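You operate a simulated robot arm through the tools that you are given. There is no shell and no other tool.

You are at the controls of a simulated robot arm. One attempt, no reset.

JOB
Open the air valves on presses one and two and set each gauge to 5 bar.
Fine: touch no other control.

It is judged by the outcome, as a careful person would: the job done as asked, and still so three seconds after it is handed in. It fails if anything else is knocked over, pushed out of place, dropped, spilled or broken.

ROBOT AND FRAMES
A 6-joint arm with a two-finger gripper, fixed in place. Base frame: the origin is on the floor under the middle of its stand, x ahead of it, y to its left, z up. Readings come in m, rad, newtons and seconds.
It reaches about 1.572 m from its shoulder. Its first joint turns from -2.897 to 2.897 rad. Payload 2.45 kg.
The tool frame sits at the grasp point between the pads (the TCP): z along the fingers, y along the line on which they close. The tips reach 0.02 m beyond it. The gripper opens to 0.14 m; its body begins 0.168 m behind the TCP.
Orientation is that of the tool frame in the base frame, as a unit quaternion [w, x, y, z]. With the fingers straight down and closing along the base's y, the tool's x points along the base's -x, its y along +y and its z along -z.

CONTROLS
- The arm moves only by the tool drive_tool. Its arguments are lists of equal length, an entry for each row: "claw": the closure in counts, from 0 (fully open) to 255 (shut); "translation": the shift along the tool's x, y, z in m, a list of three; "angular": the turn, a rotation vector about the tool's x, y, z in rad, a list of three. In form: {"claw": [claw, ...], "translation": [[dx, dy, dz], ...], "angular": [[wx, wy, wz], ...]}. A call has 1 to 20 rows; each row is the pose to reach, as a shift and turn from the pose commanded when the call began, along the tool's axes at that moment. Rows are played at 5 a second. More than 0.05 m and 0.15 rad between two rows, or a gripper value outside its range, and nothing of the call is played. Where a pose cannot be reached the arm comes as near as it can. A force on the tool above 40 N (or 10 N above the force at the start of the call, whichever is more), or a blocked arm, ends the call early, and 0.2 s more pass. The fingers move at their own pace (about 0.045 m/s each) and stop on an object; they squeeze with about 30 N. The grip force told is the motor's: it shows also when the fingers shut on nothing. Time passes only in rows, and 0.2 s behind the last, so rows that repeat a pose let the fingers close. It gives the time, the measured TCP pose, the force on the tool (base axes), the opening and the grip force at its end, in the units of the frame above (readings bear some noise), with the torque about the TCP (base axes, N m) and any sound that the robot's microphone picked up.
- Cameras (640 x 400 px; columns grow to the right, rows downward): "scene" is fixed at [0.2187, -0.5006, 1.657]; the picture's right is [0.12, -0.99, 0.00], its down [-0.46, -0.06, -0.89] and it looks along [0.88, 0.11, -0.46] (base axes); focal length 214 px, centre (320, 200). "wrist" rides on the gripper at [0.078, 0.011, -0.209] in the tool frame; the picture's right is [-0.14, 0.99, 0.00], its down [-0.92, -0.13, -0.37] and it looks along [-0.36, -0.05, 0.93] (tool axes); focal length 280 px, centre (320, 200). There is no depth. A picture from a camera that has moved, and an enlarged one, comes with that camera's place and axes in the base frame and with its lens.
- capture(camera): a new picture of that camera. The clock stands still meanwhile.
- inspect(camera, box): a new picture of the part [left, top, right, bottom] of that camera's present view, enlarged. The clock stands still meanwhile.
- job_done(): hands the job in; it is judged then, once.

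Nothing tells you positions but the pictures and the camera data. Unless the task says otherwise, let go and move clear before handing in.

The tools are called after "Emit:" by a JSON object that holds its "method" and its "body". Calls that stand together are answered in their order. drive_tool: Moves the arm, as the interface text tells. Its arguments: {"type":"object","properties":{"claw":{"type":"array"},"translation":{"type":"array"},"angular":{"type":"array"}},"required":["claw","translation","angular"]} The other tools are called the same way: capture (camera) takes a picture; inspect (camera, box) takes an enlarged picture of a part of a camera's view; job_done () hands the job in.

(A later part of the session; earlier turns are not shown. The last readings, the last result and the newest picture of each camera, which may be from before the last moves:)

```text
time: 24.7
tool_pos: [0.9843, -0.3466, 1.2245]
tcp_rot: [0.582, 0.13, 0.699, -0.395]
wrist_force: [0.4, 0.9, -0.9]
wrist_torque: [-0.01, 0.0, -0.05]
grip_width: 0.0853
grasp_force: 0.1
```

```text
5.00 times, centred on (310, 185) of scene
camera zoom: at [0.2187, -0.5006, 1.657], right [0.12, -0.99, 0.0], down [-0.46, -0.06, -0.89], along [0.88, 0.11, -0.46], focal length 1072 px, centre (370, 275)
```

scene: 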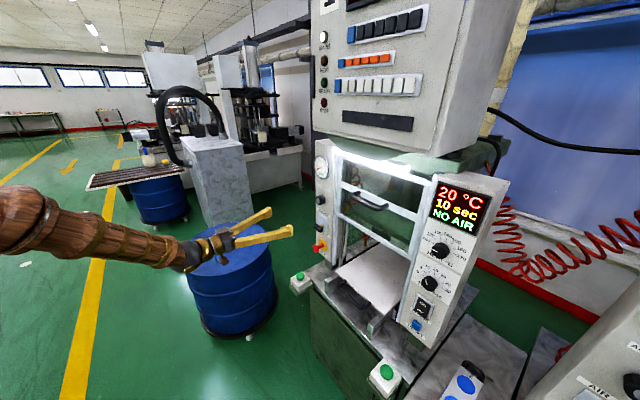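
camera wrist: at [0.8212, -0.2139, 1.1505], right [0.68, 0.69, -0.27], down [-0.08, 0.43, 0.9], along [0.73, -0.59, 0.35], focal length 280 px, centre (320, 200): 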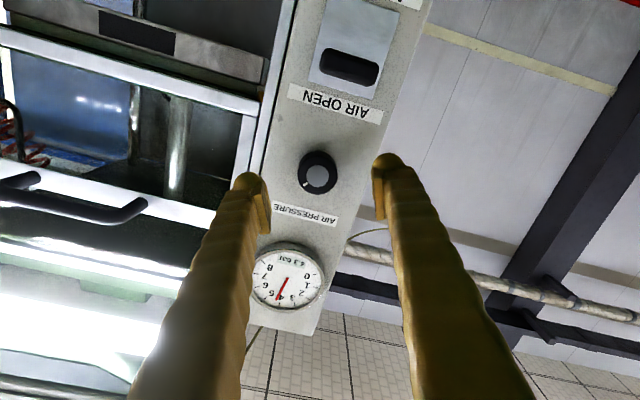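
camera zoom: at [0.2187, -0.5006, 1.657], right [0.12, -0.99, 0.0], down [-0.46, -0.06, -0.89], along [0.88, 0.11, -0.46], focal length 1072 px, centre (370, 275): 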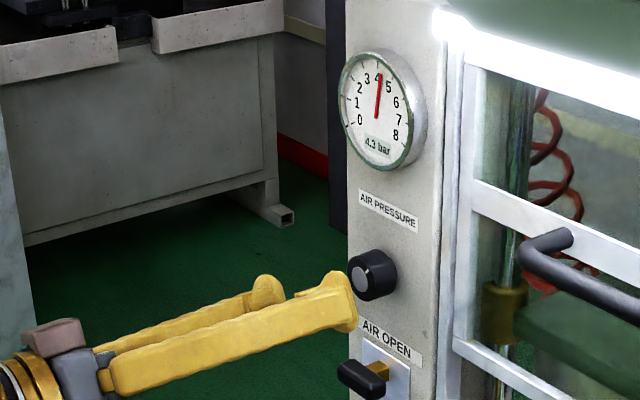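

Aligned for a re-grip. Advancing and closing on the knob.

Emit:
{"method": "drive_tool", "body": {"claw": [100, 100, 100, 140, 180, 220, 255, 255, 255], "translation": [[0, 0, 0.03], [0, 0, 0.055], [0, 0, 0.0595], [0, 0, 0.0595], [0, 0, 0.0595], [0, 0, 0.0595], [0, 0, 0.0595], [0, 0, 0.0595], [0, 0, 0.0595]], "angular": [[0, 0, 0], [0, 0, 0], [0, 0, 0], [0, 0, 0], [0, 0, 0], [0, 0, 0], [0, 0, 0], [0, 0, 0], [0, 0, 0]]}}

Emit:
{"method": "inspect", "body": {"camera": "scene", "box": [306, 150, 338, 182]}}

```text
time: 26.7
tool_pos: [1.0254, -0.391, 1.2258]
tcp_rot: [0.582, 0.132, 0.697, -0.396]
wrist_force: [-30.7, -20.4, 13.3]
wrist_torque: [-0.06, -0.18, -0.41]
grip_width: 0.0395
grasp_force: 44.0
```

```text
12.50 times, centred on (322, 166) of scene
camera zoom: at [0.2187, -0.5006, 1.657], right [0.12, -0.99, 0.0], down [-0.46, -0.06, -0.89], along [0.88, 0.11, -0.46], focal length 2681 px, centre (295, 625)
```

zoom: 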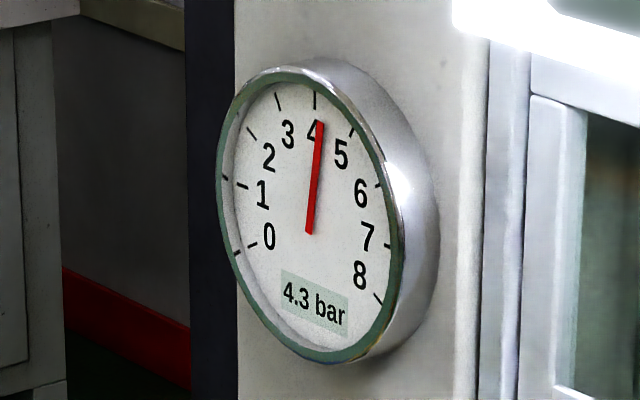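

The grip is good but about 1.5 mm off-centre sideways (38 N along the closing line). I'll shift to relieve it before turning.

Emit:
{"method": "drive_tool", "body": {"claw": [255, 255], "translation": [[0, -0.0008, 0], [0, -0.0015, 0]], "angular": [[0, 0, 0], [0, 0, 0]]}}

```text
time: 27.3
tool_pos: [1.0261, -0.3916, 1.2258]
tcp_rot: [0.583, 0.131, 0.698, -0.395]
wrist_force: [-15.1, -31.5, 12.8]
wrist_torque: [0.01, -0.2, -0.34]
grip_width: 0.0395
grasp_force: 44.4
```

Emit:
{"method": "capture", "body": {"camera": "wrist"}}

Emit:
{"method": "inspect", "body": {"camera": "scene", "box": [290, 165, 354, 215]}}

Emit:
{"method": "inspect", "body": {"camera": "wrist", "box": [240, 130, 400, 250]}}

```text
taken
camera wrist: at [0.8623, -0.2579, 1.1507], right [0.68, 0.69, -0.27], down [-0.08, 0.43, 0.9], along [0.73, -0.59, 0.35], focal length 280 px, centre (320, 200)
```

wrist: 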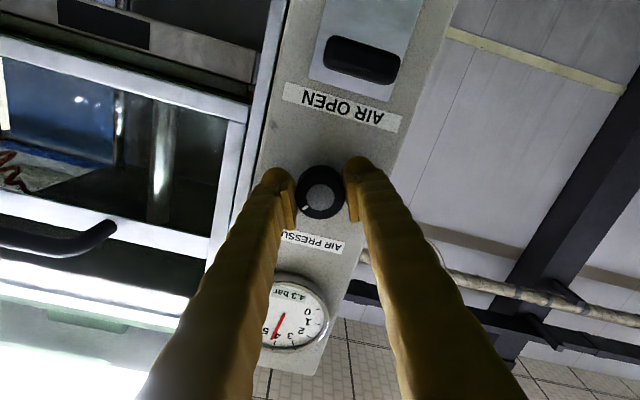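

```text
8.00 times, centred on (322, 190) of scene
camera zoom: at [0.2187, -0.5006, 1.657], right [0.12, -0.99, 0.0], down [-0.46, -0.06, -0.89], along [0.88, 0.11, -0.46], focal length 1716 px, centre (304, 280)
```

zoom: 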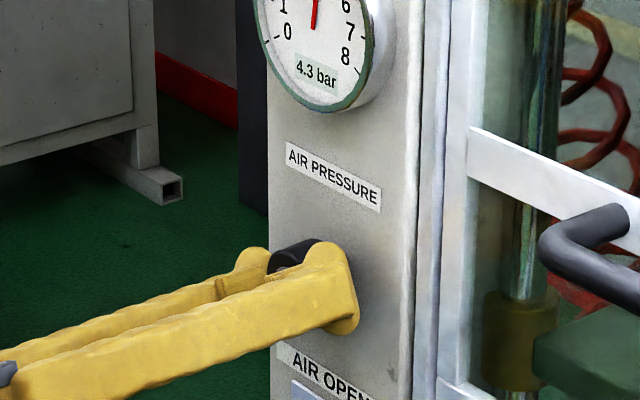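

```text
3.33 times, centred on (320, 190) of wrist
camera zoom: at [0.8623, -0.2579, 1.1507], right [0.68, 0.69, -0.27], down [-0.08, 0.43, 0.9], along [0.73, -0.59, 0.35], focal length 935 px, centre (320, 233)
```

zoom: 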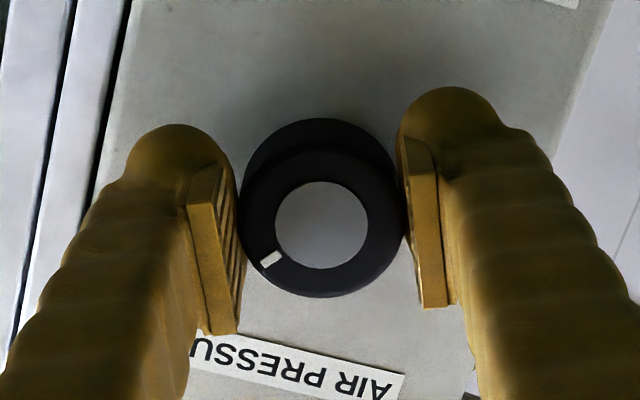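

Emit:
{"method": "drive_tool", "body": {"claw": [255, 255], "translation": [[0, -0.0008, 0], [0, -0.0016, 0]], "angular": [[0, 0, 0], [0, 0, 0]]}}

```text
time: 27.9
tool_pos: [1.0251, -0.39, 1.2239]
tcp_rot: [0.582, 0.131, 0.699, -0.395]
wrist_force: [1.1, -32.2, 7.2]
wrist_torque: [0.02, -0.04, -0.28]
grip_width: 0.0395
grasp_force: 45.1
```

Emit:
{"method": "drive_tool", "body": {"claw": [255, 255], "translation": [[0, -0.0006, 0.0004], [0, -0.0012, 0.0008]], "angular": [[0, 0, 0], [0, 0, 0]]}}

```text
time: 28.5
tool_pos: [1.0253, -0.392, 1.2249]
tcp_rot: [0.582, 0.13, 0.699, -0.394]
wrist_force: [-21.2, 0.5, -1.7]
wrist_torque: [0.0, -0.02, -0.19]
grip_width: 0.0395
grasp_force: 45.2
```

Side load is down to about 20 N. Turning clockwise 0.24 rad now.

Emit:
{"method": "drive_tool", "body": {"claw": [255, 255, 255, 255], "translation": [[0, -0.0003, -0.0004], [0, -0.0003, -0.0004], [0, -0.0003, -0.0004], [0, -0.0003, -0.0004]], "angular": [[0, 0, 0.08], [0, 0, 0.16], [0, 0, 0.24], [0, 0, 0.24]]}}

Emit:
{"method": "inspect", "body": {"camera": "scene", "box": [306, 150, 338, 182]}}

```text
time: 29.5
tool_pos: [1.0255, -0.3904, 1.2249]
tcp_rot: [0.625, 0.212, 0.679, -0.322]
wrist_force: [34.9, 8.0, -11.9]
wrist_torque: [0.08, 0.2, 0.27]
grip_width: 0.0397
grasp_force: 44.8
```

```text
12.50 times, centred on (322, 166) of scene
camera zoom: at [0.2187, -0.5006, 1.657], right [0.12, -0.99, 0.0], down [-0.46, -0.06, -0.89], along [0.88, 0.11, -0.46], focal length 2681 px, centre (295, 625)
```

zoom: 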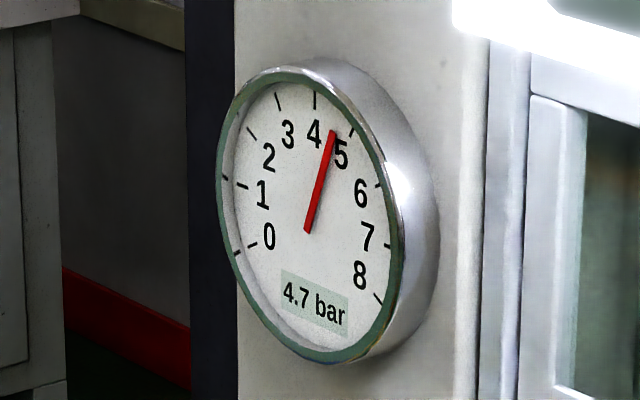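

Emit:
{"method": "drive_tool", "body": {"claw": [255, 255, 255], "translation": [[0, 0.0006, 0.0004], [0, 0.0012, 0.0007], [0, 0.0012, 0.0007]], "angular": [[0, 0, 0], [0, 0, 0], [0, 0, 0]]}}

Emit:
{"method": "inspect", "body": {"camera": "scene", "box": [306, 150, 338, 182]}}

```text
time: 30.3
tool_pos: [1.0269, -0.3913, 1.2248]
tcp_rot: [0.625, 0.213, 0.678, -0.322]
wrist_force: [3.2, 30.1, -16.5]
wrist_torque: [0.04, 0.16, 0.26]
grip_width: 0.0398
grasp_force: 45.1
```

```text
12.50 times, centred on (322, 166) of scene
camera zoom: at [0.2187, -0.5006, 1.657], right [0.12, -0.99, 0.0], down [-0.46, -0.06, -0.89], along [0.88, 0.11, -0.46], focal length 2681 px, centre (295, 625)
```

zoom: 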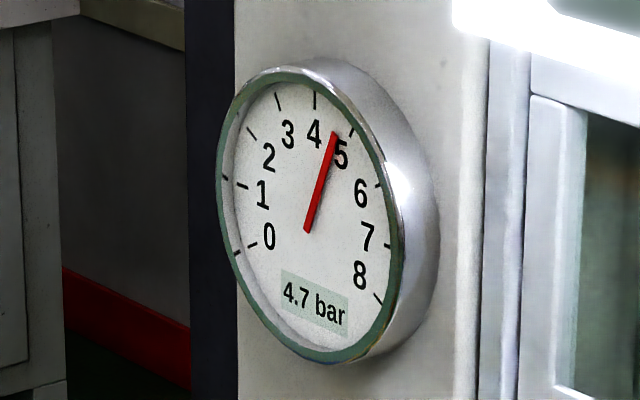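

Steady at 4.7 bar. Another ~0.17 rad should bring it to 5.0.

Emit:
{"method": "drive_tool", "body": {"claw": [255, 255, 255, 255], "translation": [[0, 0.001, -0.0004], [0, 0.001, -0.0004], [0, 0.001, -0.0004], [0, 0.001, -0.0004]], "angular": [[0, 0, 0.05], [0, 0, 0.1], [0, 0, 0.15], [0, 0, 0.15]]}}

Emit:
{"method": "inspect", "body": {"camera": "scene", "box": [306, 150, 338, 182]}}

```text
time: 31.1
tool_pos: [1.0271, -0.3898, 1.2242]
tcp_rot: [0.645, 0.258, 0.663, -0.28]
wrist_force: [-4.7, 2.7, -0.7]
wrist_torque: [-0.02, -0.03, -0.08]
grip_width: 0.0397
grasp_force: 44.7
stopped in row 3: the force on the tool passed its limit at 46 N (the readings are from after the stop); the commanded pose is now the measured one
```

```text
12.50 times, centred on (322, 166) of scene
camera zoom: at [0.2187, -0.5006, 1.657], right [0.12, -0.99, 0.0], down [-0.46, -0.06, -0.89], along [0.88, 0.11, -0.46], focal length 2681 px, centre (295, 625)
```

zoom: 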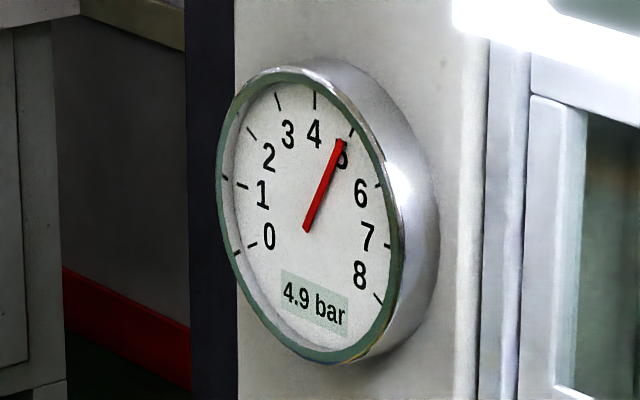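

4.9 bar with almost no load on the tool. A small further turn of 0.05 rad.

Emit:
{"method": "drive_tool", "body": {"claw": [255, 255, 255, 255], "translation": [[0, 0, 0], [0, 0, 0], [0, 0, 0], [0, 0, 0]], "angular": [[0, 0, 0.025], [0, 0, 0.05], [0, 0, 0.05], [0, 0, 0.05]]}}

Emit:
{"method": "inspect", "body": {"camera": "scene", "box": [306, 150, 338, 182]}}

```text
time: 32.1
tool_pos: [1.0271, -0.3896, 1.2258]
tcp_rot: [0.652, 0.275, 0.655, -0.263]
wrist_force: [-7.2, 3.8, 3.9]
wrist_torque: [-0.05, -0.04, -0.05]
grip_width: 0.0398
grasp_force: 44.8
```

```text
12.50 times, centred on (322, 166) of scene
camera zoom: at [0.2187, -0.5006, 1.657], right [0.12, -0.99, 0.0], down [-0.46, -0.06, -0.89], along [0.88, 0.11, -0.46], focal length 2681 px, centre (295, 625)
```

zoom: 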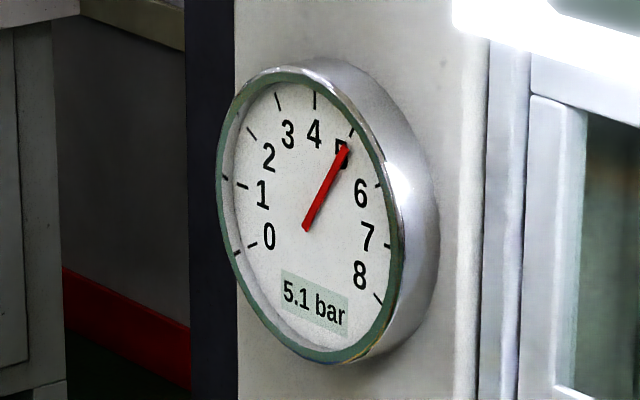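

It went slightly over, to 5.1. I'll turn back about 0.035 rad and let it settle.

Emit:
{"method": "drive_tool", "body": {"claw": [255, 255, 255, 255, 255], "translation": [[0, 0, 0], [0, 0, 0], [0, 0, 0], [0, 0, 0], [0, 0, 0]], "angular": [[0, 0, -0.018], [0, 0, -0.035], [0, 0, -0.035], [0, 0, -0.035], [0, 0, -0.035]]}}

Emit:
{"method": "inspect", "body": {"camera": "scene", "box": [306, 150, 338, 182]}}

```text
time: 33.3
tool_pos: [1.0268, -0.3909, 1.2263]
tcp_rot: [0.648, 0.264, 0.66, -0.275]
wrist_force: [-10.7, 7.6, 8.9]
wrist_torque: [-0.1, -0.09, -0.07]
grip_width: 0.0394
grasp_force: 44.0
```

```text
12.50 times, centred on (322, 166) of scene
camera zoom: at [0.2187, -0.5006, 1.657], right [0.12, -0.99, 0.0], down [-0.46, -0.06, -0.89], along [0.88, 0.11, -0.46], focal length 2681 px, centre (295, 625)
```

zoom: 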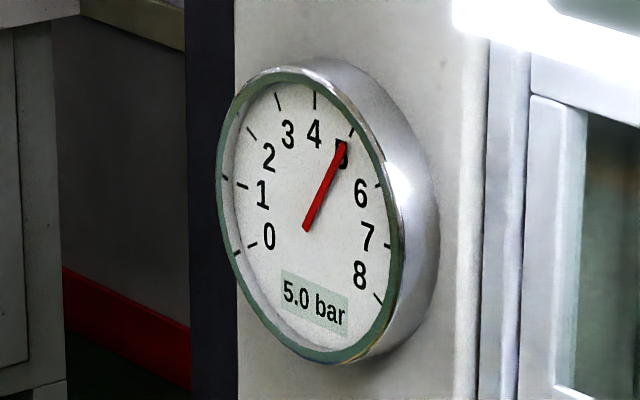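

The gauge reads 5.0 bar. Releasing the knob gently and rechecking.

Emit:
{"method": "drive_tool", "body": {"claw": [225, 190, 150, 100, 100, 100], "translation": [[0, 0, 0], [0, 0, 0], [0, 0, 0], [0, 0, 0], [0, 0, 0], [0, 0, 0]], "angular": [[0, 0, 0], [0, 0, 0], [0, 0, 0], [0, 0, 0], [0, 0, 0], [0, 0, 0]]}}

Emit:
{"method": "inspect", "body": {"camera": "scene", "box": [306, 150, 338, 182]}}

Emit:
{"method": "capture", "body": {"camera": "wrist"}}

```text
time: 34.7
tool_pos: [1.0268, -0.3901, 1.2239]
tcp_rot: [0.647, 0.263, 0.661, -0.274]
wrist_force: [0.6, 0.1, 0.6]
wrist_torque: [-0.03, 0.0, 0.01]
grip_width: 0.0852
grasp_force: 0.1
```

```text
12.50 times, centred on (322, 166) of scene
camera zoom: at [0.2187, -0.5006, 1.657], right [0.12, -0.99, 0.0], down [-0.46, -0.06, -0.89], along [0.88, 0.11, -0.46], focal length 2681 px, centre (295, 625)
```

zoom: 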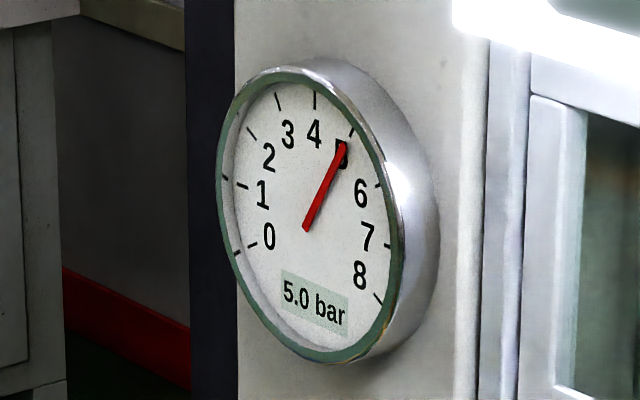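

```text
taken
camera wrist: at [0.8846, -0.2355, 1.1479], right [0.7, 0.7, 0.12], down [-0.33, 0.18, 0.93], along [0.63, -0.69, 0.36], focal length 280 px, centre (320, 200)
```

wrist: 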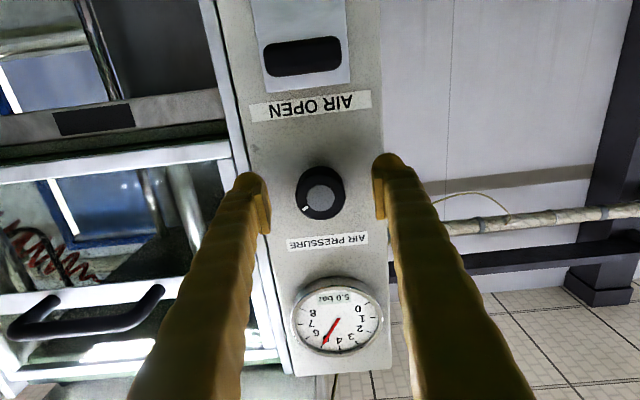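

Press one is done: valve open, gauge 5.0 bar after release. I'll back straight out from the panel and check before moving across to press two.

Emit:
{"method": "drive_tool", "body": {"claw": [100, 100, 100, 100, 100, 100, 100, 100], "translation": [[0, 0, -0.03], [0, 0, -0.07], [0, 0, -0.11], [0, 0, -0.15], [0, 0, -0.19], [0, 0, -0.23], [0, 0, -0.27], [0, 0, -0.3]], "angular": [[0, 0, 0], [0, 0, 0.01], [0, 0, 0.02], [0, 0, 0.02], [0, 0, 0.02], [0, 0, 0.02], [0, 0, 0.02], [0, 0, 0.02]]}}

Emit:
{"method": "capture", "body": {"camera": "scene"}}

Emit:
{"method": "capture", "body": {"camera": "wrist"}}

```text
time: 36.5
tool_pos: [0.8109, -0.178, 1.2289]
tcp_rot: [0.65, 0.27, 0.658, -0.267]
wrist_force: [-0.2, -0.1, 0.4]
wrist_torque: [0.03, -0.02, 0.01]
grip_width: 0.0851
grasp_force: 0.0
```

```text
taken
```

scene: 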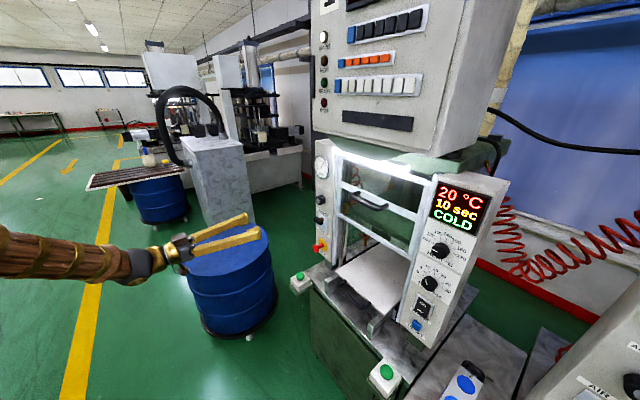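

```text
taken
camera wrist: at [0.6704, -0.0225, 1.1522], right [0.7, 0.7, 0.14], down [-0.34, 0.16, 0.93], along [0.63, -0.69, 0.35], focal length 280 px, centre (320, 200)
```

wrist: 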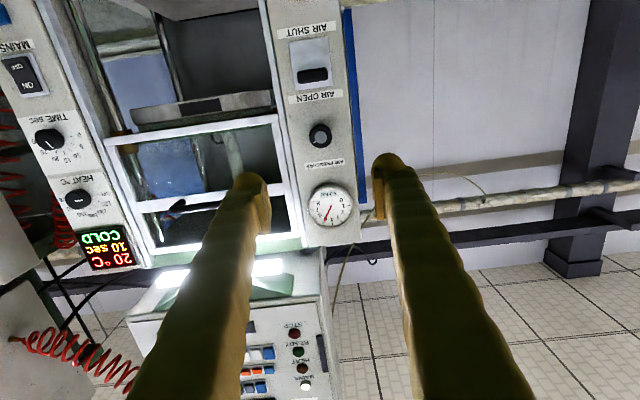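

I'll now travel sideways along the press row toward press two, holding the tool about 15 cm clear of the panels and at the same height.

Emit:
{"method": "drive_tool", "body": {"claw": [100, 100, 100, 100, 100, 100, 100, 100, 100, 100], "translation": [[0, -0.04, 0.014], [0, -0.08, 0.028], [0, -0.12, 0.042], [0, -0.16, 0.056], [0, -0.2, 0.07], [0, -0.24, 0.084], [0, -0.28, 0.098], [0, -0.32, 0.112], [0, -0.36, 0.126], [0, -0.4, 0.13]], "angular": [[0, 0, 0], [-0.005, -0.006, 0], [-0.01, -0.012, 0], [-0.01, -0.012, 0], [-0.01, -0.012, 0], [-0.01, -0.012, 0], [-0.01, -0.012, 0], [-0.01, -0.012, 0], [-0.01, -0.012, 0], [-0.01, -0.012, 0]]}}

Emit:
{"method": "capture", "body": {"camera": "scene"}}

Emit:
{"method": "capture", "body": {"camera": "wrist"}}

```text
time: 38.7
tool_pos: [0.6458, -0.5209, 1.226]
tcp_rot: [0.653, 0.298, 0.642, -0.27]
wrist_force: [0.4, 0.1, -0.1]
wrist_torque: [0.02, 0.0, 0.0]
grip_width: 0.085
grasp_force: 0.0
out of reach, approached as far as the arm can: row 9, 10
```

```text
taken
```

scene: 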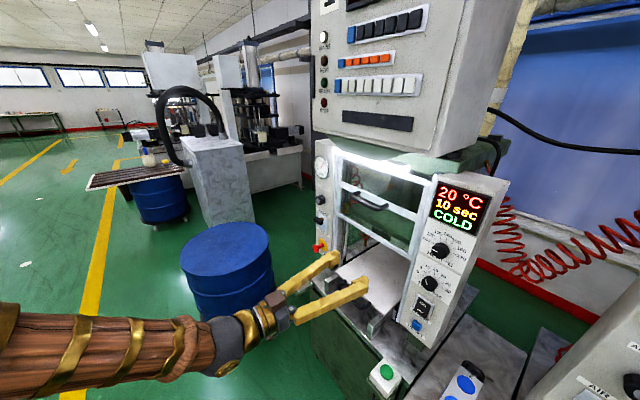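

```text
taken
camera wrist: at [0.5156, -0.3563, 1.1479], right [0.73, 0.66, 0.18], down [-0.37, 0.16, 0.92], along [0.58, -0.73, 0.36], focal length 280 px, centre (320, 200)
```

wrist: 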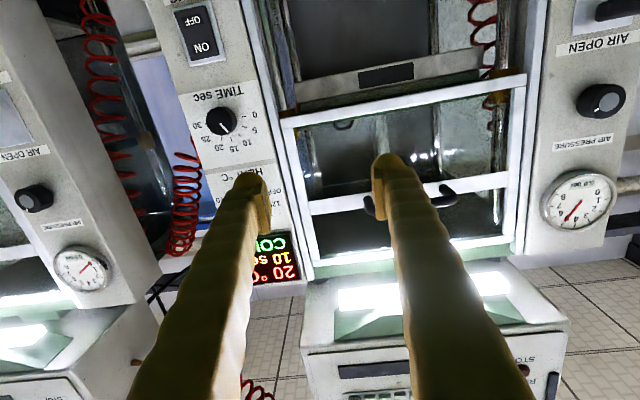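

The wrist has hit a joint limit at this roll (the same limit I met turning the knob). I'll roll the tool back about its own axis, which should free it and leave plenty of clockwise range for press two.

Emit:
{"method": "drive_tool", "body": {"claw": [100, 100, 100, 100, 100, 100, 100, 100, 100, 100, 100, 100], "translation": [[0, 0, 0], [0, 0, 0], [0, 0, 0], [0, 0, 0], [0, 0, 0], [0, 0, 0], [0, 0, 0], [0, 0, 0], [0, 0, 0], [0, 0, 0], [0, 0, 0], [0, 0, 0]], "angular": [[0, 0, -0.13], [0, 0, -0.26], [0, 0, -0.39], [0, 0, -0.52], [0, 0, -0.65], [0, 0, -0.78], [0, 0, -0.91], [0, 0, -1.04], [0, 0, -1.17], [0, 0, -1.3], [0, 0, -1.43], [0, 0, -1.57]]}}

Emit:
{"method": "capture", "body": {"camera": "scene"}}

Emit:
{"method": "capture", "body": {"camera": "wrist"}}

```text
time: 41.3
tool_pos: [0.6478, -0.5206, 1.2257]
tcp_rot: [0.269, -0.243, 0.665, -0.654]
wrist_force: [0.5, -0.2, 0.3]
wrist_torque: [0.0, 0.0, 0.01]
grip_width: 0.0851
grasp_force: 0.2
```

```text
taken
```

scene: 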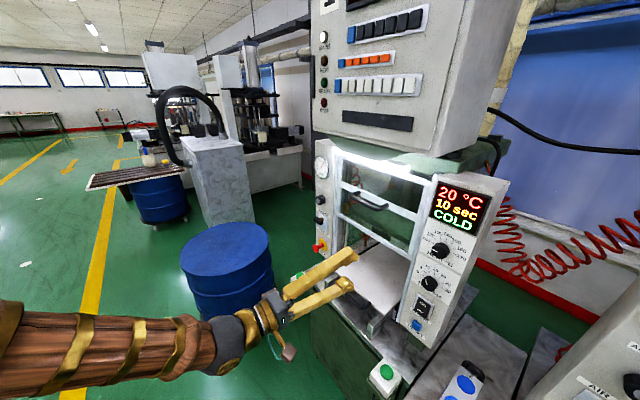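

```text
taken
camera wrist: at [0.45, -0.4188, 1.2112], right [0.13, 0.12, -0.98], down [0.43, 0.89, 0.17], along [0.9, -0.44, 0.06], focal length 280 px, centre (320, 200)
```

wrist: 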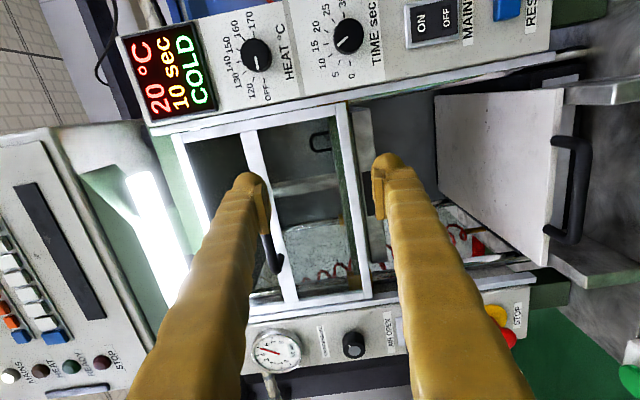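

Rolling works freely now. I'll roll a further quarter turn so the camera is on top and the fingers close horizontally again.

Emit:
{"method": "drive_tool", "body": {"claw": [100, 100, 100, 100, 100, 100, 100, 100, 100, 100, 100, 100], "translation": [[0, 0, 0], [0, 0, 0], [0, 0, 0], [0, 0, 0], [0, 0, 0], [0, 0, 0], [0, 0, 0], [0, 0, 0], [0, 0, 0], [0, 0, 0], [0, 0, 0], [0, 0, 0]], "angular": [[0, 0, -0.13], [0, 0, -0.26], [0, 0, -0.39], [0, 0, -0.52], [0, 0, -0.65], [0, 0, -0.78], [0, 0, -0.91], [0, 0, -1.04], [0, 0, -1.17], [0, 0, -1.3], [0, 0, -1.43], [0, 0, -1.56]]}}

Emit:
{"method": "capture", "body": {"camera": "wrist"}}

```text
time: 43.9
tool_pos: [0.6476, -0.5214, 1.2258]
tcp_rot: [0.267, 0.641, -0.301, 0.654]
wrist_force: [0.0, 0.1, -0.6]
wrist_torque: [0.02, 0.02, -0.02]
grip_width: 0.0851
grasp_force: 0.1
```

```text
taken
camera wrist: at [0.4964, -0.3763, 1.3032], right [-0.72, -0.66, -0.19], down [-0.12, 0.39, -0.91], along [0.68, -0.64, -0.36], focal length 280 px, centre (320, 200)
```

wrist: 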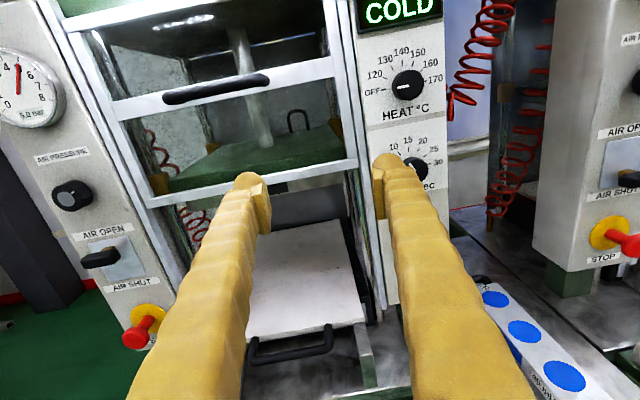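

The upright view shows press one (COLD) and press two's panel off to the right. I'll straighten the slight yaw and roll, and carry on sideways to face press two's panel.

Emit:
{"method": "drive_tool", "body": {"claw": [100, 100, 100, 100, 100, 100, 100, 100, 100, 100, 100, 100], "translation": [[0.0021, 0.0404, 0.0023], [0.0042, 0.0808, 0.0046], [0.0063, 0.1212, 0.007], [0.0084, 0.1616, 0.0093], [0.0105, 0.202, 0.0116], [0.0126, 0.2424, 0.014], [0.0147, 0.2828, 0.0163], [0.0168, 0.3232, 0.0186], [0.0189, 0.3636, 0.021], [0.021, 0.404, 0.0233], [0.0231, 0.4444, 0.0256], [0.0254, 0.4847, 0.028]], "angular": [[0.005, 0, -0.004], [0.01, 0, -0.008], [0.015, 0, -0.012], [0.02, 0, -0.016], [0.025, 0, -0.02], [0.03, 0, -0.025], [0.035, 0, -0.029], [0.04, 0, -0.033], [0.045, 0, -0.037], [0.05, 0, -0.042], [0.055, 0, -0.046], [0.0615, 0, -0.05]]}}

Emit:
{"method": "capture", "body": {"camera": "scene"}}

Emit:
{"method": "capture", "body": {"camera": "wrist"}}

```text
time: 46.5
tool_pos: [0.4989, -0.7823, 1.2804]
tcp_rot: [0.365, 0.626, -0.39, 0.568]
wrist_force: [0.3, 0.2, 0.2]
wrist_torque: [0.07, 0.03, 0.0]
grip_width: 0.0852
grasp_force: 0.1
out of reach, approached as far as the arm can: row 1, 2, 3, 4, 5, 6, 7, 8, 9, 10, 11, 12
```

```text
taken
```

scene: 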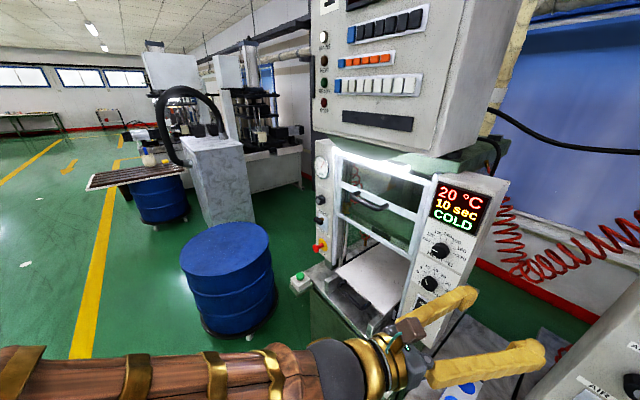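

```text
taken
camera wrist: at [0.405, -0.6042, 1.3765], right [-0.9, -0.42, -0.12], down [-0.09, 0.45, -0.89], along [0.43, -0.79, -0.45], focal length 280 px, centre (320, 200)
```

wrist: 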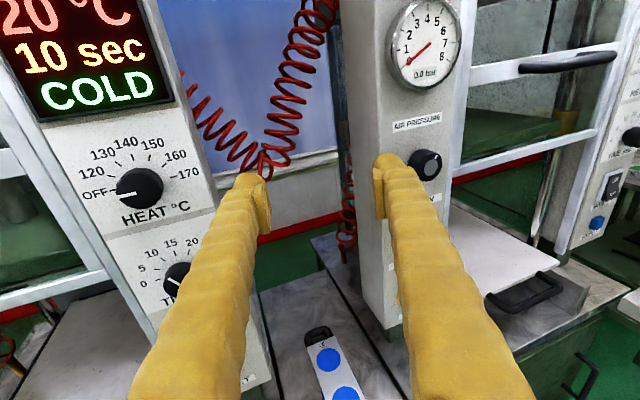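

The arm has wound a wrist joint to its limit, so it can't reach press two in this posture. I'll back away from the press, point the fingers down again to unwind the wrist, cross over to press two like that, then tilt up from the other side.

Emit:
{"method": "drive_tool", "body": {"claw": [100, 100, 100, 100, 100, 100, 100], "translation": [[0.007, -0.015, -0.037], [0.014, -0.03, -0.074], [0.021, -0.05, -0.111], [0.028, -0.07, -0.148], [0.035, -0.09, -0.185], [0.042, -0.105, -0.222], [0.049, -0.12, -0.258]], "angular": [[0, 0, 0], [0, 0, 0], [0, 0, 0], [0, 0, 0], [0, 0, 0], [0, 0, 0], [0, 0, 0]]}}

Emit:
{"method": "capture", "body": {"camera": "scene"}}

```text
time: 48.3
tool_pos: [0.5252, -0.5052, 1.3155]
tcp_rot: [0.364, 0.644, -0.39, 0.548]
wrist_force: [0.2, 0.0, 0.1]
wrist_torque: [0.0, -0.01, -0.01]
grip_width: 0.085
grasp_force: 0.0
stopped in row 7: the arm was blocked; the commanded pose is now the measured one
```

```text
taken
```

scene: 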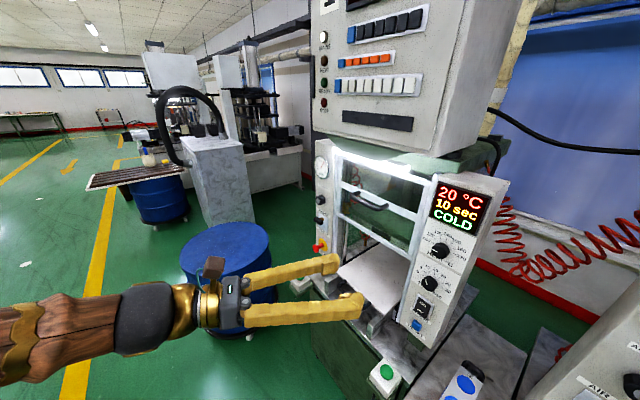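

Emit:
{"method": "drive_tool", "body": {"claw": [100, 100, 100, 100, 100, 100, 100, 100, 100, 100], "translation": [[0, 0, 0], [0, 0, 0], [0, 0, 0], [0, 0, 0], [0, 0, 0], [0, 0, 0], [0, 0, 0], [0, 0, 0], [0, 0, 0], [0, 0, 0]], "angular": [[0, -0.144, 0], [0, -0.288, 0], [0, -0.432, 0], [0, -0.576, 0], [0, -0.72, 0], [0, -0.864, 0], [0, -1.008, 0], [0, -1.152, 0], [0, -1.296, 0], [0, -1.436, 0]]}}

Emit:
{"method": "capture", "body": {"camera": "scene"}}

Emit:
{"method": "capture", "body": {"camera": "wrist"}}

```text
time: 50.5
tool_pos: [0.5228, -0.5027, 1.3207]
tcp_rot: [0.019, 0.847, -0.532, -0.007]
wrist_force: [-0.3, 0.7, 0.7]
wrist_torque: [-0.05, -0.09, -0.01]
grip_width: 0.0851
grasp_force: 0.0
```

```text
taken
```

scene: 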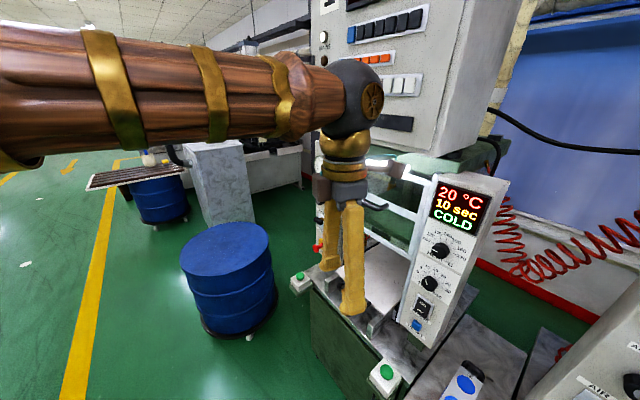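

```text
taken
camera wrist: at [0.5543, -0.5732, 1.5304], right [-0.95, -0.3, 0.04], down [-0.27, 0.89, 0.36], along [-0.14, 0.33, -0.93], focal length 280 px, centre (320, 200)
```

wrist: 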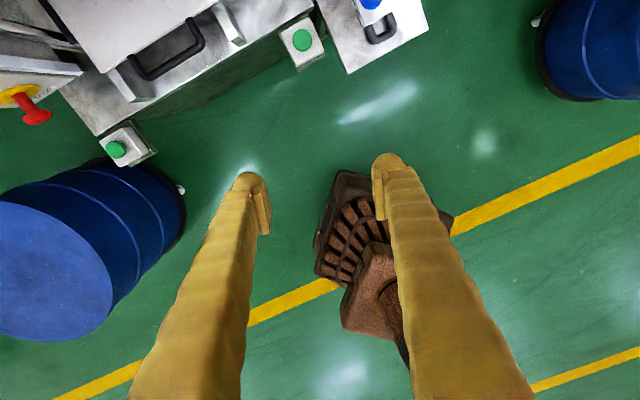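

Fingers point straight down again and the wrist is unwinding. I'll roll the gripper nearly half a turn in place before crossing, to keep the last joint mid-range.

Emit:
{"method": "drive_tool", "body": {"claw": [100, 100, 100, 100, 100, 100, 100, 100, 100, 100, 100, 100, 100, 100, 100, 100, 100, 100, 100, 100], "translation": [[0, 0, 0], [0, 0, 0], [0, 0, 0], [0, 0, 0], [0, 0, 0], [0, 0, 0], [0, 0, 0], [0, 0, 0], [0, 0, 0], [0, 0, 0], [0, 0, 0], [0, 0, 0], [0, 0, 0], [0, 0, 0], [0, 0, 0], [0, 0, 0], [0, 0, 0], [0, 0, 0], [0, 0, 0], [0, 0, 0]], "angular": [[0, 0, 0.145], [0, 0, 0.29], [0, 0, 0.435], [0, 0, 0.58], [0, 0, 0.725], [0, 0, 0.87], [0, 0, 1.015], [0, 0, 1.16], [0, 0, 1.305], [0, 0, 1.45], [0, 0, 1.595], [0, 0, 1.74], [0, 0, 1.885], [0, 0, 2.03], [0, 0, 2.175], [0, 0, 2.32], [0, 0, 2.465], [0, 0, 2.61], [0, 0, 2.755], [0, 0, 2.9]]}}

Emit:
{"method": "capture", "body": {"camera": "scene"}}

```text
time: 54.7
tool_pos: [0.5239, -0.5045, 1.3196]
tcp_rot: [-0.011, 0.427, 0.904, -0.017]
wrist_force: [-0.4, 0.0, 0.4]
wrist_torque: [-0.02, 0.02, 0.02]
grip_width: 0.0852
grasp_force: 0.0
```

```text
taken
```

scene: 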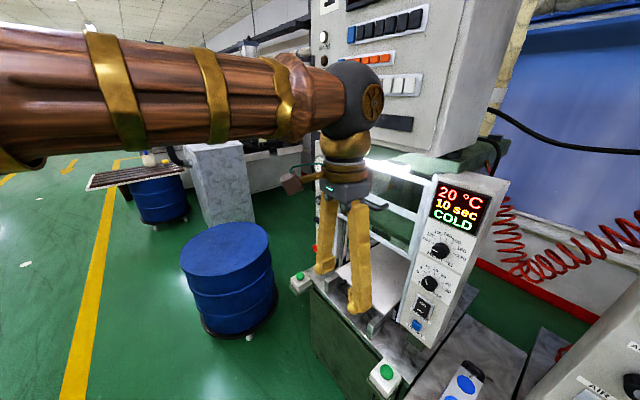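

Crossing to in front of press two with the fingers down.

Emit:
{"method": "drive_tool", "body": {"claw": [100, 100, 100, 100, 100, 100, 100, 100, 100], "translation": [[-0.0096, -0.04, 0], [-0.0191, -0.08, 0], [-0.0287, -0.12, 0], [-0.0382, -0.16, 0], [-0.0478, -0.2, 0], [-0.0573, -0.24, 0], [-0.0669, -0.28, 0], [-0.0764, -0.32, 0], [-0.086, -0.36, 0]], "angular": [[0, 0, 0], [0, 0, 0], [0, 0, 0], [0, 0, 0], [0, 0, 0], [0, 0, 0], [0, 0, 0], [0, 0, 0], [0, 0, 0]]}}

Emit:
{"method": "capture", "body": {"camera": "scene"}}

Emit:
{"method": "capture", "body": {"camera": "wrist"}}

```text
time: 56.7
tool_pos: [0.2998, -0.7976, 1.3341]
tcp_rot: [-0.009, 0.427, 0.904, -0.017]
wrist_force: [-0.5, 0.3, -0.7]
wrist_torque: [-0.02, -0.03, -0.01]
grip_width: 0.085
grasp_force: 0.2
```

```text
taken
```

scene: 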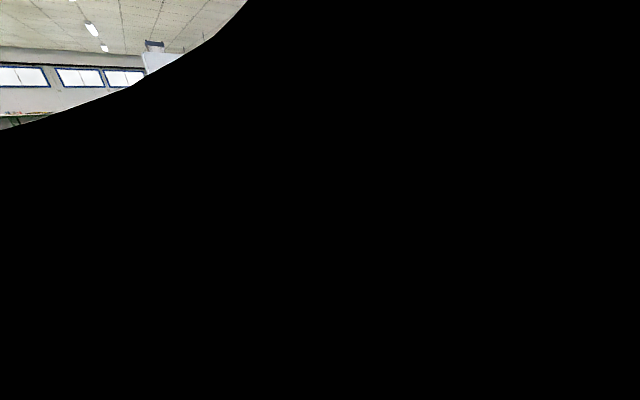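

```text
taken
camera wrist: at [0.2649, -0.7247, 1.5415], right [0.85, 0.52, -0.04], down [0.5, -0.78, 0.37], along [0.16, -0.34, -0.93], focal length 280 px, centre (320, 200)
```

wrist: 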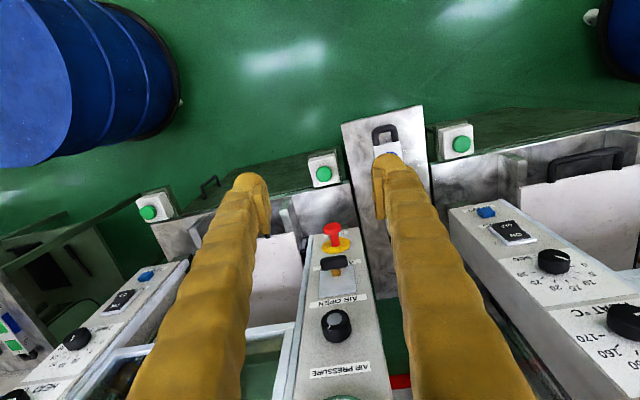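

Press two's panel is now right ahead: its knob at about (0.444, -0.995, 1.22), with lever and stop in the same layout as press one. I'll roll the tool again so the camera ends up on top, then tilt up to face it.

Emit:
{"method": "drive_tool", "body": {"claw": [100, 100, 100, 100, 100, 100, 100, 100, 100, 100, 100, 100, 100, 100, 100, 100, 100, 100, 100], "translation": [[0, 0, 0], [0, 0, 0], [0, 0, 0], [0, 0, 0], [0, 0, 0], [0, 0, 0], [0, 0, 0], [0, 0, 0], [0, 0, 0], [0, 0, 0], [0, 0, 0], [0, 0, 0], [0, 0, 0], [0, 0, 0], [0, 0, 0], [0, 0, 0], [0, 0, 0], [0, 0, 0], [0, 0, 0]], "angular": [[0, 0, 0.142], [0, 0, 0.284], [0, 0, 0.426], [0, 0, 0.568], [0, 0, 0.71], [0, 0, 0.852], [0, 0, 0.994], [0, 0, 1.136], [0, 0, 1.278], [0, 0, 1.42], [0, 0, 1.562], [0, 0, 1.704], [0, 0, 1.846], [0, 0, 1.988], [0, 0, 2.13], [0, 0, 2.272], [0, 0, 2.414], [0, 0, 2.556], [0, 0, 2.7]]}}

Emit:
{"method": "capture", "body": {"camera": "wrist"}}

```text
time: 60.7
tool_pos: [0.3009, -0.799, 1.334]
tcp_rot: [0.015, 0.976, -0.219, -0.013]
wrist_force: [0.1, 0.9, -0.6]
wrist_torque: [-0.02, -0.03, -0.01]
grip_width: 0.0848
grasp_force: 0.1
```

```text
taken
camera wrist: at [0.3737, -0.837, 1.5412], right [-0.55, -0.84, 0.04], down [-0.77, 0.52, 0.38], along [-0.34, 0.18, -0.92], focal length 280 px, centre (320, 200)
```

wrist: 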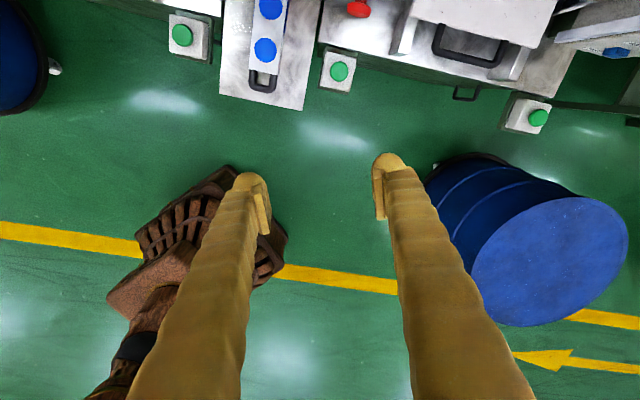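

Emit:
{"method": "drive_tool", "body": {"claw": [100, 100, 100, 100, 100, 100, 100, 100, 100, 100, 100], "translation": [[0.0058, 0.0056, 0.0101], [0.0117, 0.0113, 0.0202], [0.0175, 0.0169, 0.0303], [0.0234, 0.0226, 0.0404], [0.0292, 0.0282, 0.0505], [0.035, 0.0338, 0.0606], [0.0409, 0.0395, 0.0707], [0.0467, 0.0451, 0.0808], [0.0526, 0.0508, 0.0909], [0.0584, 0.0564, 0.101], [0.0642, 0.062, 0.111]], "angular": [[-0.0457, 0.1354, 0], [-0.0914, 0.2708, 0], [-0.1371, 0.4062, 0], [-0.1828, 0.5416, 0], [-0.2285, 0.677, 0], [-0.2742, 0.8124, 0], [-0.3199, 0.9478, 0], [-0.3656, 1.0832, 0], [-0.4113, 1.2186, 0], [-0.457, 1.354, 0], [-0.5027, 1.4894, 0]]}}

Emit:
{"method": "capture", "body": {"camera": "scene"}}

Emit:
{"method": "capture", "body": {"camera": "wrist"}}

```text
time: 63.1
tool_pos: [0.3274, -0.8847, 1.2246]
tcp_rot: [0.379, 0.694, -0.141, 0.595]
wrist_force: [-0.1, 0.0, 0.6]
wrist_torque: [0.07, 0.02, -0.03]
grip_width: 0.0855
grasp_force: 0.0
```

```text
taken
```

scene: 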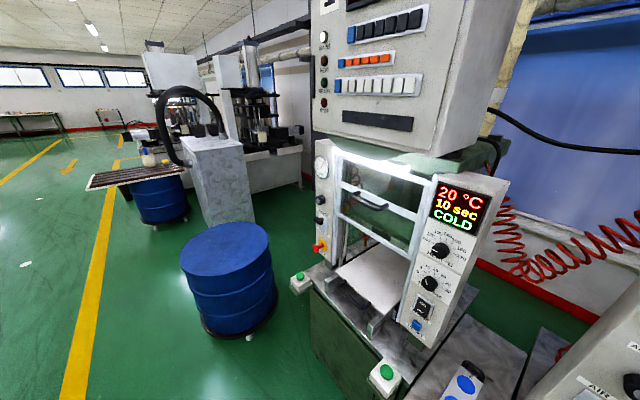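

```text
taken
camera wrist: at [0.1908, -0.7271, 1.3017], right [-0.68, -0.7, 0.23], down [-0.41, 0.11, -0.9], along [0.61, -0.7, -0.36], focal length 280 px, centre (320, 200)
```

wrist: 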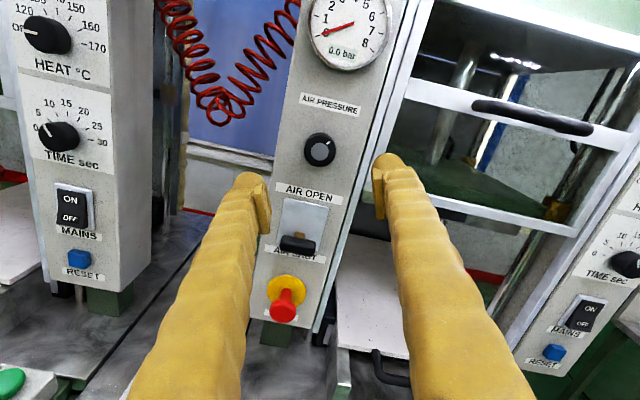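

The tool now faces press two squarely, with its gauge at 0.0 bar and lever at AIR SHUT. I'll level the roll, shut the fingers and go down to just below lever height, staying 17 cm clear of the panel.

Emit:
{"method": "drive_tool", "body": {"claw": [255, 255, 255, 255, 255, 255, 255, 255], "translation": [[-0.0286, -0.011, 0], [-0.0572, -0.022, 0], [-0.0858, -0.033, 0], [-0.1144, -0.044, 0], [-0.143, -0.055, 0], [-0.1716, -0.0659, 0], [-0.1716, -0.0659, 0], [-0.1716, -0.0659, 0]], "angular": [[0, 0, 0.07], [0, 0, 0.14], [0, 0, 0.21], [0, 0, 0.28], [0, 0, 0.34], [0, 0, 0.367], [0, 0, 0.367], [0, 0, 0.367]]}}

Emit:
{"method": "capture", "body": {"camera": "wrist"}}

Emit:
{"method": "capture", "body": {"camera": "scene"}}

```text
time: 64.9
tool_pos: [0.3291, -0.8828, 1.0393]
tcp_rot: [0.263, 0.657, -0.266, 0.654]
wrist_force: [-0.1, -0.1, -0.2]
wrist_torque: [0.0, 0.03, -0.02]
grip_width: 0.0001
grasp_force: 29.2
```

```text
taken
camera wrist: at [0.1716, -0.7455, 1.1188], right [-0.69, -0.71, -0.14], down [-0.18, 0.35, -0.92], along [0.7, -0.61, -0.37], focal length 280 px, centre (320, 200)
```

wrist: 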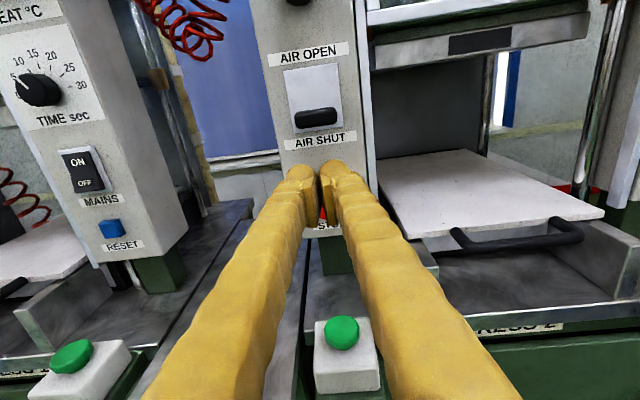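

```text
taken
```

scene: 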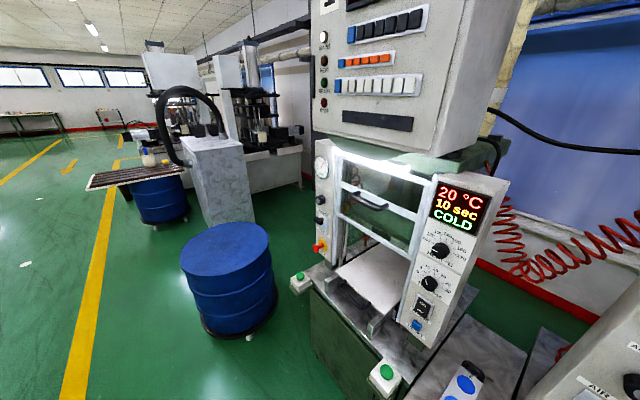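

The lever of press two is straight ahead at z ≈ 1.087, and this panel sits about 2 cm closer than press one's. I'll advance in two steps, checking clearance in between.

Emit:
{"method": "drive_tool", "body": {"claw": [255, 255, 255, 255], "translation": [[0, 0.001, 0.03], [0, 0.002, 0.06], [0, 0.002, 0.09], [0, 0.002, 0.105]], "angular": [[0, 0, 0], [0, 0, 0], [0, 0, 0], [0, 0, 0]]}}

Emit:
{"method": "capture", "body": {"camera": "wrist"}}

Emit:
{"method": "inspect", "body": {"camera": "wrist", "box": [260, 60, 380, 200]}}

```text
time: 65.9
tool_pos: [0.4036, -0.9573, 1.0389]
tcp_rot: [0.262, 0.658, -0.266, 0.654]
wrist_force: [0.3, -0.4, -1.2]
wrist_torque: [-0.01, -0.03, 0.02]
grip_width: 0.0
grasp_force: 29.3
```

```text
taken
camera wrist: at [0.2462, -0.8209, 1.1173], right [-0.69, -0.71, -0.14], down [-0.18, 0.35, -0.92], along [0.7, -0.61, -0.37], focal length 280 px, centre (320, 200)
```

wrist: 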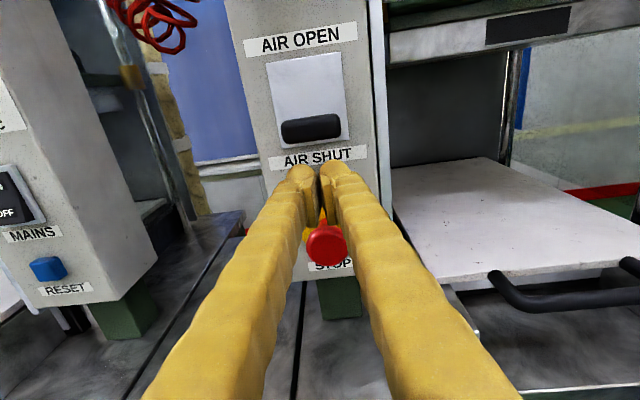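

```text
2.86 times, centred on (320, 130) of wrist
camera zoom: at [0.2462, -0.8209, 1.1173], right [-0.69, -0.71, -0.14], down [-0.18, 0.35, -0.92], along [0.7, -0.61, -0.37], focal length 801 px, centre (320, 400)
```

zoom: 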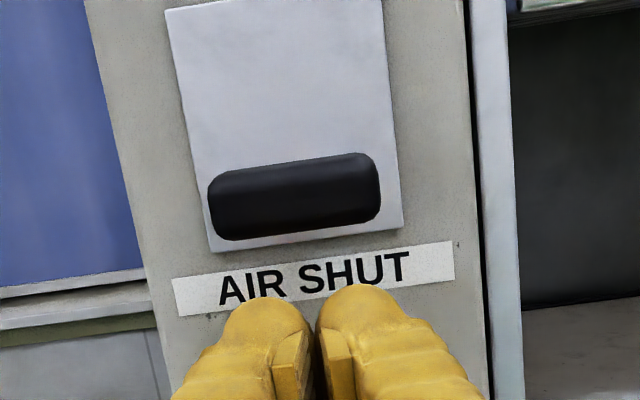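

Emit:
{"method": "drive_tool", "body": {"claw": [255, 255, 255], "translation": [[0, 0, 0.015], [0, 0, 0.028], [0, 0, 0.036]], "angular": [[0, 0, 0], [0, 0, 0], [0, 0, 0]]}}

Emit:
{"method": "capture", "body": {"camera": "wrist"}}

```text
time: 66.7
tool_pos: [0.43, -0.9846, 1.0384]
tcp_rot: [0.263, 0.658, -0.266, 0.654]
wrist_force: [-0.8, -0.7, 0.1]
wrist_torque: [0.01, -0.02, 0.01]
grip_width: 0.0001
grasp_force: 29.9
```

```text
taken
camera wrist: at [0.2713, -0.8461, 1.1177], right [-0.69, -0.71, -0.14], down [-0.18, 0.35, -0.92], along [0.7, -0.61, -0.37], focal length 280 px, centre (320, 200)
```

wrist: 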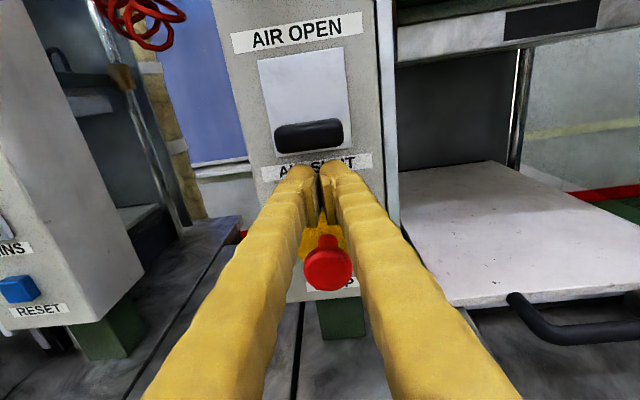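

Tips are under the bar. Pushing the lever up gently.

Emit:
{"method": "drive_tool", "body": {"claw": [255, 255, 255, 255, 255, 255], "translation": [[0.008, 0, 0], [0.016, 0, 0], [0.024, 0, 0], [0.032, 0, 0], [0.04, 0, 0], [0.048, 0, 0]], "angular": [[0, 0, 0], [0, 0, 0], [0, 0, 0], [0, 0, 0], [0, 0, 0], [0, 0, 0]]}}

Emit:
{"method": "capture", "body": {"camera": "wrist"}}

```text
time: 68.1
tool_pos: [0.4285, -0.9834, 1.0856]
tcp_rot: [0.263, 0.657, -0.267, 0.654]
wrist_force: [-0.1, -0.2, 0.5]
wrist_torque: [-0.01, -0.02, -0.01]
grip_width: 0.0
grasp_force: 29.2
```

```text
taken
camera wrist: at [0.2709, -0.8463, 1.165], right [-0.69, -0.71, -0.14], down [-0.18, 0.35, -0.92], along [0.7, -0.61, -0.37], focal length 280 px, centre (320, 200)
```

wrist: 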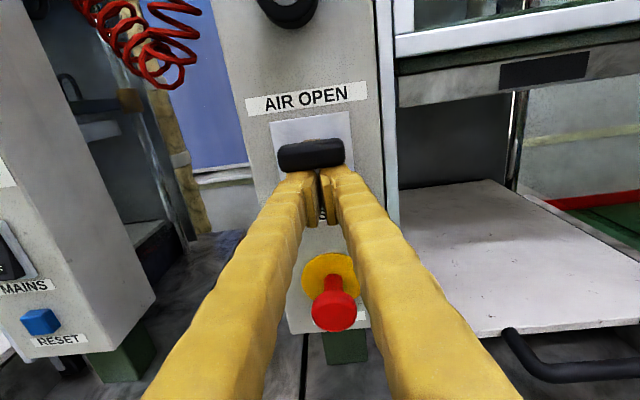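

Emit:
{"method": "drive_tool", "body": {"claw": [255, 255, 255], "translation": [[0.005, 0, 0], [0.009, 0, 0], [0.012, 0, 0]], "angular": [[0, 0, 0], [0, 0, 0], [0, 0, 0]]}}

Emit:
{"method": "capture", "body": {"camera": "wrist"}}

Emit:
{"method": "inspect", "body": {"camera": "scene", "box": [480, 250, 640, 400]}}

```text
time: 68.9
tool_pos: [0.4286, -0.983, 1.0952]
tcp_rot: [0.261, 0.659, -0.266, 0.653]
wrist_force: [4.9, 5.7, -23.3]
wrist_torque: [0.05, 0.27, 0.03]
grip_width: 0.006
grasp_force: 29.1
```

```text
taken
camera wrist: at [0.2712, -0.8466, 1.1752], right [-0.69, -0.71, -0.14], down [-0.18, 0.36, -0.92], along [0.7, -0.6, -0.37], focal length 280 px, centre (320, 200)
```

wrist: 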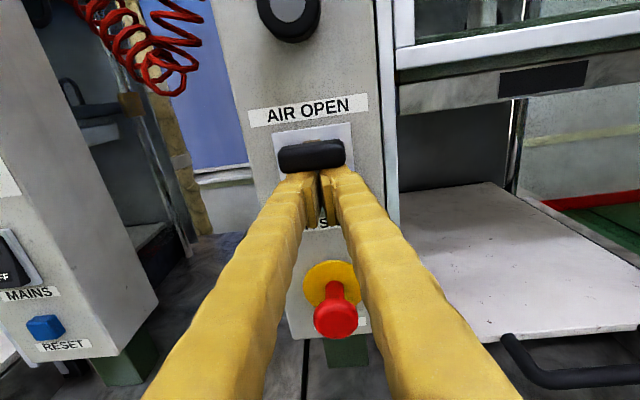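

```text
2.67 times, centred on (560, 325) of scene
camera zoom: at [0.2187, -0.5006, 1.657], right [0.12, -0.99, 0.0], down [-0.46, -0.06, -0.89], along [0.88, 0.11, -0.46], focal length 572 px, centre (-320, -133)
```

zoom: 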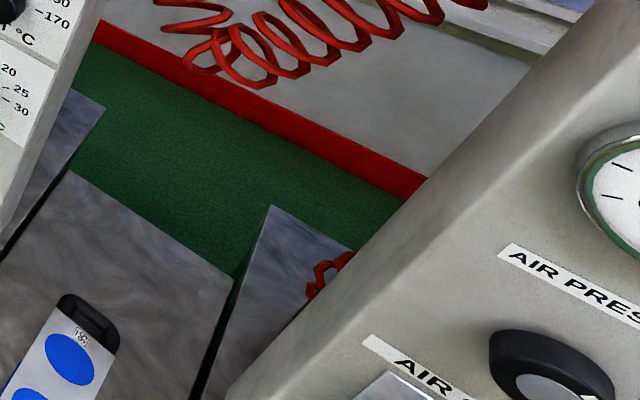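

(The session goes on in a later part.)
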